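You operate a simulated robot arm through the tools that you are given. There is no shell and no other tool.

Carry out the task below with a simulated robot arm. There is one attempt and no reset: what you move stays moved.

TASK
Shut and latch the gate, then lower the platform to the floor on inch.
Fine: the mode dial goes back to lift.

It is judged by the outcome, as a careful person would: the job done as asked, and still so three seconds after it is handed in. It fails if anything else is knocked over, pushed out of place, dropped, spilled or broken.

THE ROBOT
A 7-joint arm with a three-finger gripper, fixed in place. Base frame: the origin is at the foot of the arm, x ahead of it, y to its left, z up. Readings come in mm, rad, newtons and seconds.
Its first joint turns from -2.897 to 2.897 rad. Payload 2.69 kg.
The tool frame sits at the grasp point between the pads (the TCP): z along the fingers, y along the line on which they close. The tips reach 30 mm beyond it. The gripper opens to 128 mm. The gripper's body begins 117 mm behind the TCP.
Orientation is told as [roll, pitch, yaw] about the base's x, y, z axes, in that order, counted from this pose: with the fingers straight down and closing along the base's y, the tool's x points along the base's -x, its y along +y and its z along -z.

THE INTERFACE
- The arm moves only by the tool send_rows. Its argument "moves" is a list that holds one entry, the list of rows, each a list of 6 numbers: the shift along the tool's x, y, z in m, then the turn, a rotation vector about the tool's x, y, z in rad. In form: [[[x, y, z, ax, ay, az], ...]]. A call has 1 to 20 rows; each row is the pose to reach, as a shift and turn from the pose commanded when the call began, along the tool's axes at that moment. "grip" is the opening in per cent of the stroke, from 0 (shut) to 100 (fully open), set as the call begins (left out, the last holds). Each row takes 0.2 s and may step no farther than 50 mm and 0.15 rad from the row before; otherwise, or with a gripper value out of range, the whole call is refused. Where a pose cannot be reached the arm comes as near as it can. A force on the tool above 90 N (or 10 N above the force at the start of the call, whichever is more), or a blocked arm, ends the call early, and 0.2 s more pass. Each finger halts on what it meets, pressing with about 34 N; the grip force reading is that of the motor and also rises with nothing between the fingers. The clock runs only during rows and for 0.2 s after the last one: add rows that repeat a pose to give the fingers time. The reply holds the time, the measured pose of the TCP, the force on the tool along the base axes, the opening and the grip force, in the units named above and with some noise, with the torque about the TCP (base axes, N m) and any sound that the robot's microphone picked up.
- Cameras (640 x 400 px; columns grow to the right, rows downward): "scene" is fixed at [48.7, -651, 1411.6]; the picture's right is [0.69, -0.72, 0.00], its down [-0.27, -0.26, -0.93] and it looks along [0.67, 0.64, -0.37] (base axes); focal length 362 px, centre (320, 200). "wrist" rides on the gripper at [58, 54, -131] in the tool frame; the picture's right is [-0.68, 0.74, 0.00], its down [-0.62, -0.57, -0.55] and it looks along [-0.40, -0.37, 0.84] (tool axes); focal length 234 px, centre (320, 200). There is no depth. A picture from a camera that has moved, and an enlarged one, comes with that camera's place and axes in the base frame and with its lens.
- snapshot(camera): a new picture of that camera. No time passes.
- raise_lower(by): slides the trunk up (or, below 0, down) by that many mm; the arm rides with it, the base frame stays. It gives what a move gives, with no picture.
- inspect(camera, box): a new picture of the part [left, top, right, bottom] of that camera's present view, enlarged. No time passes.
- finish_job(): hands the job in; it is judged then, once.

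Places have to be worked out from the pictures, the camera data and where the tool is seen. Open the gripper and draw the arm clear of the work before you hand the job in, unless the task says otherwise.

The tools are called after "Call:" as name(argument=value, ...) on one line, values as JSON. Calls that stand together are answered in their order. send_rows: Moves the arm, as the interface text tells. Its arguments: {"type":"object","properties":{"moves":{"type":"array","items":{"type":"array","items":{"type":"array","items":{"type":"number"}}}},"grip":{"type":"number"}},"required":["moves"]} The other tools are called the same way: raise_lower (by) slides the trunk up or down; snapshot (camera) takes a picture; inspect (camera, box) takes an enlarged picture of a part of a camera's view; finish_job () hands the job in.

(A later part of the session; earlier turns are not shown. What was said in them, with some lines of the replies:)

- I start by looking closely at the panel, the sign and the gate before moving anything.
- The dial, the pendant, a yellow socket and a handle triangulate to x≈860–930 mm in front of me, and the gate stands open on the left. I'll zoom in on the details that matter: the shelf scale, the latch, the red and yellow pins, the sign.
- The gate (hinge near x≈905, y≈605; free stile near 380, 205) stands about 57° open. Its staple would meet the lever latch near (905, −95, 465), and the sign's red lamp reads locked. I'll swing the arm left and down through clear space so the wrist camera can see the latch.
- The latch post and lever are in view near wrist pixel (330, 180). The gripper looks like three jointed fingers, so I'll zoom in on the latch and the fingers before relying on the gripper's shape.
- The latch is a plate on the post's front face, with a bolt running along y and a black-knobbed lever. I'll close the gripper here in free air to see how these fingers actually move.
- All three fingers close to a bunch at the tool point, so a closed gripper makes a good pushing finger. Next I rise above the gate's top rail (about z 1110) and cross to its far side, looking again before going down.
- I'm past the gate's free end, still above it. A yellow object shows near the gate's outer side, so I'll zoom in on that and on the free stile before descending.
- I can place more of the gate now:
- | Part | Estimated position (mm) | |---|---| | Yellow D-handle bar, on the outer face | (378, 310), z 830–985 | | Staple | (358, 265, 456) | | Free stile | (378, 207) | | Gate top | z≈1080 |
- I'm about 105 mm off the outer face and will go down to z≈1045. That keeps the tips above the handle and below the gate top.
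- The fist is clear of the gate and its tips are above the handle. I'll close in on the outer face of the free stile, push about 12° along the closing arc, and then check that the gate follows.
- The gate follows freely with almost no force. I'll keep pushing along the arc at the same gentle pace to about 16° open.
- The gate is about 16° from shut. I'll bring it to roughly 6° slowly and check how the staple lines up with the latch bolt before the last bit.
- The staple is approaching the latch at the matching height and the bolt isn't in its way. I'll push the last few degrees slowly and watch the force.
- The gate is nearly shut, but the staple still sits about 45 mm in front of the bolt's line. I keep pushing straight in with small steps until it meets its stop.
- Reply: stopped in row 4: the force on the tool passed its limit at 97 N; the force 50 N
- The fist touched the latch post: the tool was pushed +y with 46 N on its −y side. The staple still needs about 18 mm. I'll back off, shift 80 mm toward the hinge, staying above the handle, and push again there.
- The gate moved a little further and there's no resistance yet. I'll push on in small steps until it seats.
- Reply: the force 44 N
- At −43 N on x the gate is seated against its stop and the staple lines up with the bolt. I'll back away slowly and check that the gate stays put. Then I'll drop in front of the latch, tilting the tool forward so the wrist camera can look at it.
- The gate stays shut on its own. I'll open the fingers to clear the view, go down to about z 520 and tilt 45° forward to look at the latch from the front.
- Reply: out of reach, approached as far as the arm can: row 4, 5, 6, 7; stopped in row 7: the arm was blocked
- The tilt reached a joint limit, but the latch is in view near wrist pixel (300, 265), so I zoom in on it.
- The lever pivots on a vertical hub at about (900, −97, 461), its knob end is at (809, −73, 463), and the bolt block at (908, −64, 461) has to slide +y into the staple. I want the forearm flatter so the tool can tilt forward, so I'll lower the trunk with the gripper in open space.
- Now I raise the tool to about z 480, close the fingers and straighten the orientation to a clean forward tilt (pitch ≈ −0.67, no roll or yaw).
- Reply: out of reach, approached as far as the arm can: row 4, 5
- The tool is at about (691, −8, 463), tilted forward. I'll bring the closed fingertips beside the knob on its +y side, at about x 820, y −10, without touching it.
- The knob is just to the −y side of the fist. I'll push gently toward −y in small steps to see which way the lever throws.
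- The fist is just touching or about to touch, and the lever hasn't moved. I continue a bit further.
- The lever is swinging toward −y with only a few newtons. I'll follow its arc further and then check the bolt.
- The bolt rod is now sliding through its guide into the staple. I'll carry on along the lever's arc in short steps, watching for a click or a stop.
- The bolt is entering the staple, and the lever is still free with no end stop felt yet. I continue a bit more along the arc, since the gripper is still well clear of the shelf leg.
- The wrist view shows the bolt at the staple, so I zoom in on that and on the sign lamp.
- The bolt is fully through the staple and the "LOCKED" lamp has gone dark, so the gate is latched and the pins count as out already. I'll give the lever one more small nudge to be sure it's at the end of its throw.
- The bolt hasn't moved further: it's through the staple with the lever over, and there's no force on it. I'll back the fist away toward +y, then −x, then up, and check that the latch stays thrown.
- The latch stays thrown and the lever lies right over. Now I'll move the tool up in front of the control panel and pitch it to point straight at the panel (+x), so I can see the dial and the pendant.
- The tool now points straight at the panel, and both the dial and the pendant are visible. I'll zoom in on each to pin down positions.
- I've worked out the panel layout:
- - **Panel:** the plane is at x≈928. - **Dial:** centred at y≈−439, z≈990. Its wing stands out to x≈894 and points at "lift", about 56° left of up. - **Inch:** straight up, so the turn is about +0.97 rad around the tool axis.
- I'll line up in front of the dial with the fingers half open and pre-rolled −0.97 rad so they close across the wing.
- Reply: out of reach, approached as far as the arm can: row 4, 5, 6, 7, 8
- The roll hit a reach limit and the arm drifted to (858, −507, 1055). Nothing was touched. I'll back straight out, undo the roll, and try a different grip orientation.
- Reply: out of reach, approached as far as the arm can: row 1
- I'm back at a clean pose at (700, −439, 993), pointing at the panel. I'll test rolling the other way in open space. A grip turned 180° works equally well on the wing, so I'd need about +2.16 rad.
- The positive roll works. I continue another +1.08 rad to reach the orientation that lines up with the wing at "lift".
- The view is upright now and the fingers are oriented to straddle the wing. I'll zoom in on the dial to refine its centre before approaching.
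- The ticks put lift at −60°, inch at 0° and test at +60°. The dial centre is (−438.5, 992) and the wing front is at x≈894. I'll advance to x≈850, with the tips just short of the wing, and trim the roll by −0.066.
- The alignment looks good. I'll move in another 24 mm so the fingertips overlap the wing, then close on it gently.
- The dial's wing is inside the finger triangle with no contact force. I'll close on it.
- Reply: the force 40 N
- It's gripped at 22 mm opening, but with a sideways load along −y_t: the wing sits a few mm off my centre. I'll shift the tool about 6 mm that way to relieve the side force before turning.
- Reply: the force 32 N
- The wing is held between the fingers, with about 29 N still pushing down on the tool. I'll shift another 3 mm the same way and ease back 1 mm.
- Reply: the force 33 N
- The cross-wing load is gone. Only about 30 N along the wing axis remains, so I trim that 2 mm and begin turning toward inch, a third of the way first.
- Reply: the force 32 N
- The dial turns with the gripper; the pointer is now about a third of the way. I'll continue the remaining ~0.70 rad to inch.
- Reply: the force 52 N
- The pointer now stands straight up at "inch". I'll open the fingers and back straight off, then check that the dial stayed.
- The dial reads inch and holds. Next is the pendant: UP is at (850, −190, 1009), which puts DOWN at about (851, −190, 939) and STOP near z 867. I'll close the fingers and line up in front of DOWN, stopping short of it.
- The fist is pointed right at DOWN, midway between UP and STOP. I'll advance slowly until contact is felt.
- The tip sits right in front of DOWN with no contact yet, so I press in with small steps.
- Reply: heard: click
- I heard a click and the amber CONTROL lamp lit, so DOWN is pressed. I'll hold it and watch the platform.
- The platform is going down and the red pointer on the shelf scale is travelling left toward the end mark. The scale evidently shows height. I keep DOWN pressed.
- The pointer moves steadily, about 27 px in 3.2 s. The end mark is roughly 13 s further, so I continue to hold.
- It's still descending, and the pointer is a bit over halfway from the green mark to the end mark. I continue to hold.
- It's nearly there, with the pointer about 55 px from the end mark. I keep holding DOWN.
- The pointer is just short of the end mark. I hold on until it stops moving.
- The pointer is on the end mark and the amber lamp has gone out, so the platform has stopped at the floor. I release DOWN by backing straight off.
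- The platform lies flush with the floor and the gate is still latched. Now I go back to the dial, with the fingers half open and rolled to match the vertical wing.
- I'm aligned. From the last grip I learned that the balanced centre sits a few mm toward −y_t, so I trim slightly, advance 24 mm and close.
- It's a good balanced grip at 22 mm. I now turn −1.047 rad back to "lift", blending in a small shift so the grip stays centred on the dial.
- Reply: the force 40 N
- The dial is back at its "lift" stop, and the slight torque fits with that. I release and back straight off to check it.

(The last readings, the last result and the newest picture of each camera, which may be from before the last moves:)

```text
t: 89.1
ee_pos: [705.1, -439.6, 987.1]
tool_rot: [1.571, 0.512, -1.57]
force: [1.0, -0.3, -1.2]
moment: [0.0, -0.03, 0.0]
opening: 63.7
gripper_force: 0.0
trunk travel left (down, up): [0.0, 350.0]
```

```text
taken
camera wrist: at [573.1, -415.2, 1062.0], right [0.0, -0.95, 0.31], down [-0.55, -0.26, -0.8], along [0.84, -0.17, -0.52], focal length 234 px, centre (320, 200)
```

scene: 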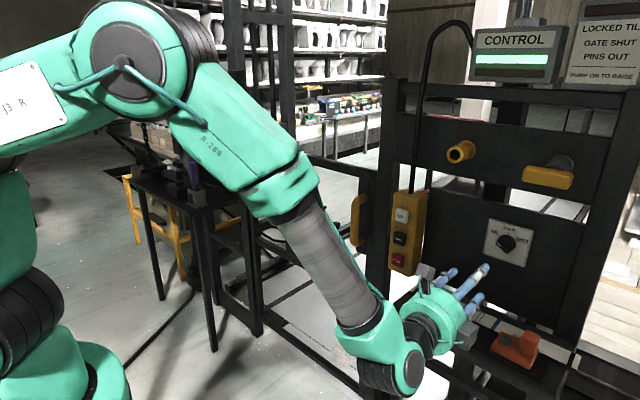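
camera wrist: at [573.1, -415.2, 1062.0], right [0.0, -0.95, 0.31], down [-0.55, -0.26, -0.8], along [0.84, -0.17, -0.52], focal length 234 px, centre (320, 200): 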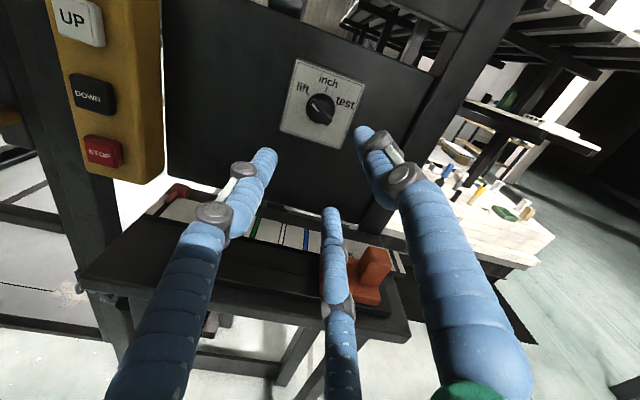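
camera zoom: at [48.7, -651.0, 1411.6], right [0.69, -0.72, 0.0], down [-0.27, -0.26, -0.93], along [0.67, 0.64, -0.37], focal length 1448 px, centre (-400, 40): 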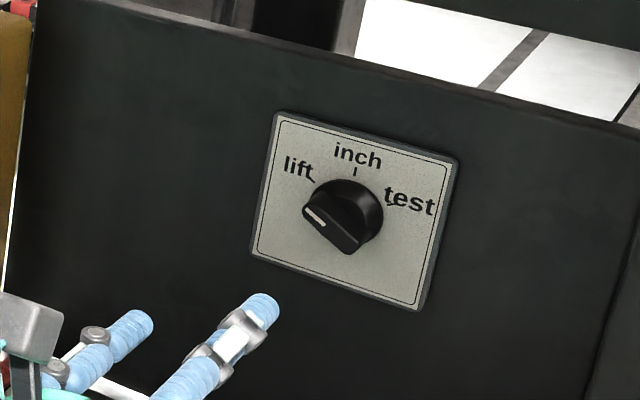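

The dial reads lift again, just as at the start. I'll open the gripper fully, draw the arm well clear, and check everything one last time.

Call:
send_rows(moves=[[[0, 0, -0.04, 0, 0, 0], [0, 0, -0.08, 0, 0, 0], [0, 0, -0.12, 0, 0, 0], [0, 0, -0.16, 0, 0, 0], [0, 0, -0.2, 0, 0, 0], [0, 0, -0.2, 0, 0, 0]]], grip=100)

Call:
snapshot(camera="scene")

Call:
inspect(camera="scene", box=[330, 310, 410, 360])

Call:
inspect(camera="scene", box=[400, 180, 600, 390])

Call:
inspect(camera="scene", box=[460, 0, 640, 100])

Call:
snapshot(camera="wrist")

```text
t: 90.5
ee_pos: [500.8, -436.4, 984.5]
tool_rot: [1.572, 0.512, -1.571]
force: [0.9, 1.6, -1.2]
moment: [0.03, -0.02, 0.01]
opening: 128.1
gripper_force: 0.1
trunk travel left (down, up): [0.0, 350.0]
```

```text
taken
```

scene: 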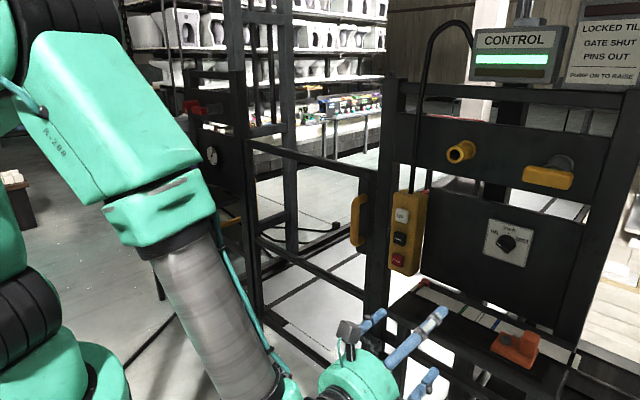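

```text
8.00 times, centred on (370, 335) of scene
camera zoom: at [48.7, -651.0, 1411.6], right [0.69, -0.72, 0.0], down [-0.27, -0.26, -0.93], along [0.67, 0.64, -0.37], focal length 2896 px, centre (-80, -880)
```

zoom: 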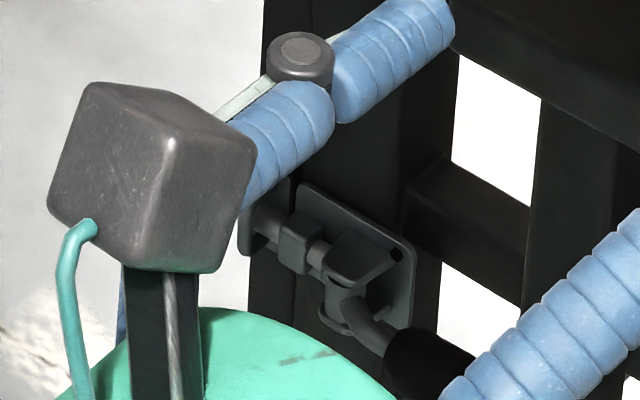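

```text
1.90 times, centred on (500, 285) of scene
camera zoom: at [48.7, -651.0, 1411.6], right [0.69, -0.72, 0.0], down [-0.27, -0.26, -0.93], along [0.67, 0.64, -0.37], focal length 689 px, centre (-23, 38)
```

zoom: 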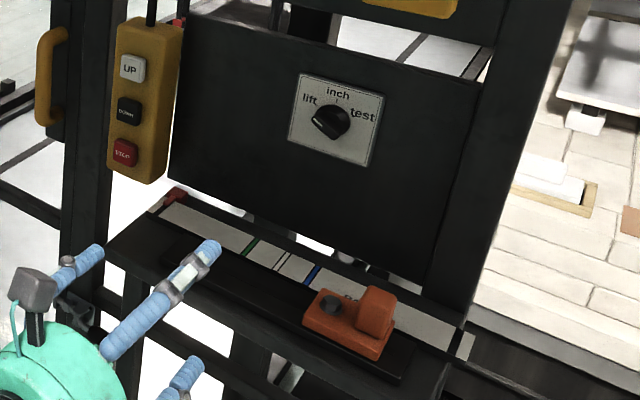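

```text
3.56 times, centred on (550, 50) of scene
camera zoom: at [48.7, -651.0, 1411.6], right [0.69, -0.72, 0.0], down [-0.27, -0.26, -0.93], along [0.67, 0.64, -0.37], focal length 1287 px, centre (-498, 733)
```

zoom: 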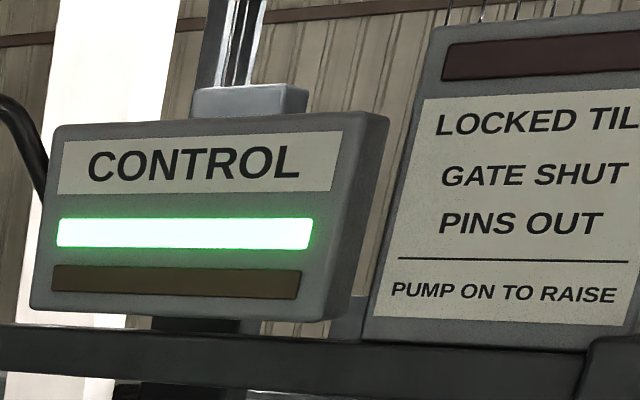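

```text
taken
camera wrist: at [369.8, -411.8, 1060.5], right [0.0, -0.95, 0.31], down [-0.55, -0.26, -0.8], along [0.84, -0.17, -0.52], focal length 234 px, centre (320, 200)
```

wrist: 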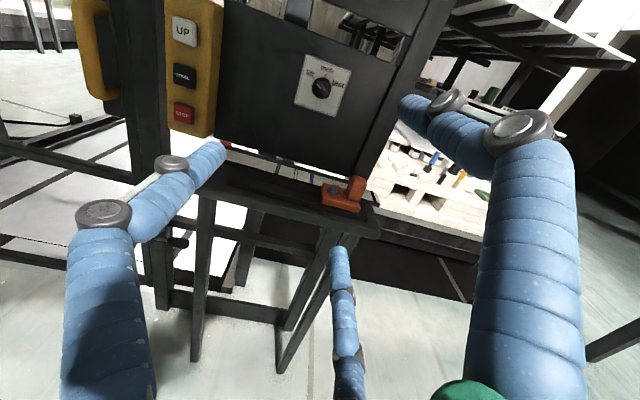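

Final checks:

- **Gate:** shut, with the bolt through the staple and the "LOCKED" lamp dark.
- **Platform:** on the floor, with the pointer at the end mark.
- **Dial:** on lift, with the amber lamp out.
- **Arm:** gripper open and clear, with nothing else disturbed that I can see.

I hand the job in.

Call:
finish_job()

```text
The job is handed in.
```

The gate is shut and latched, the platform is down on the floor, and the mode dial is back on lift.

- **Gate:** I pushed it to its stop and threw the latch lever. The bolt is through the staple, and the "LOCKED" lamp went dark once it latched. The pins needed no moving.
- **Platform:** I turned the dial to inch and held DOWN until the amber CONTROL lamp went out and the scale pointer reached its end mark. The platform is flush with the floor.
- **Dial:** it is back on lift and stayed there after I let go.

While closing the gate, the gripper pressed briefly against the latch post. That move stopped itself at 97 N, and I finished the push from nearer the hinge. The post showed no mark or movement in the pictures.

The gripper is open and drawn back from the panel, and I saw nothing else moved or knocked over. The trunk is still at the bottom of its travel, where I lowered it to reach the latch.
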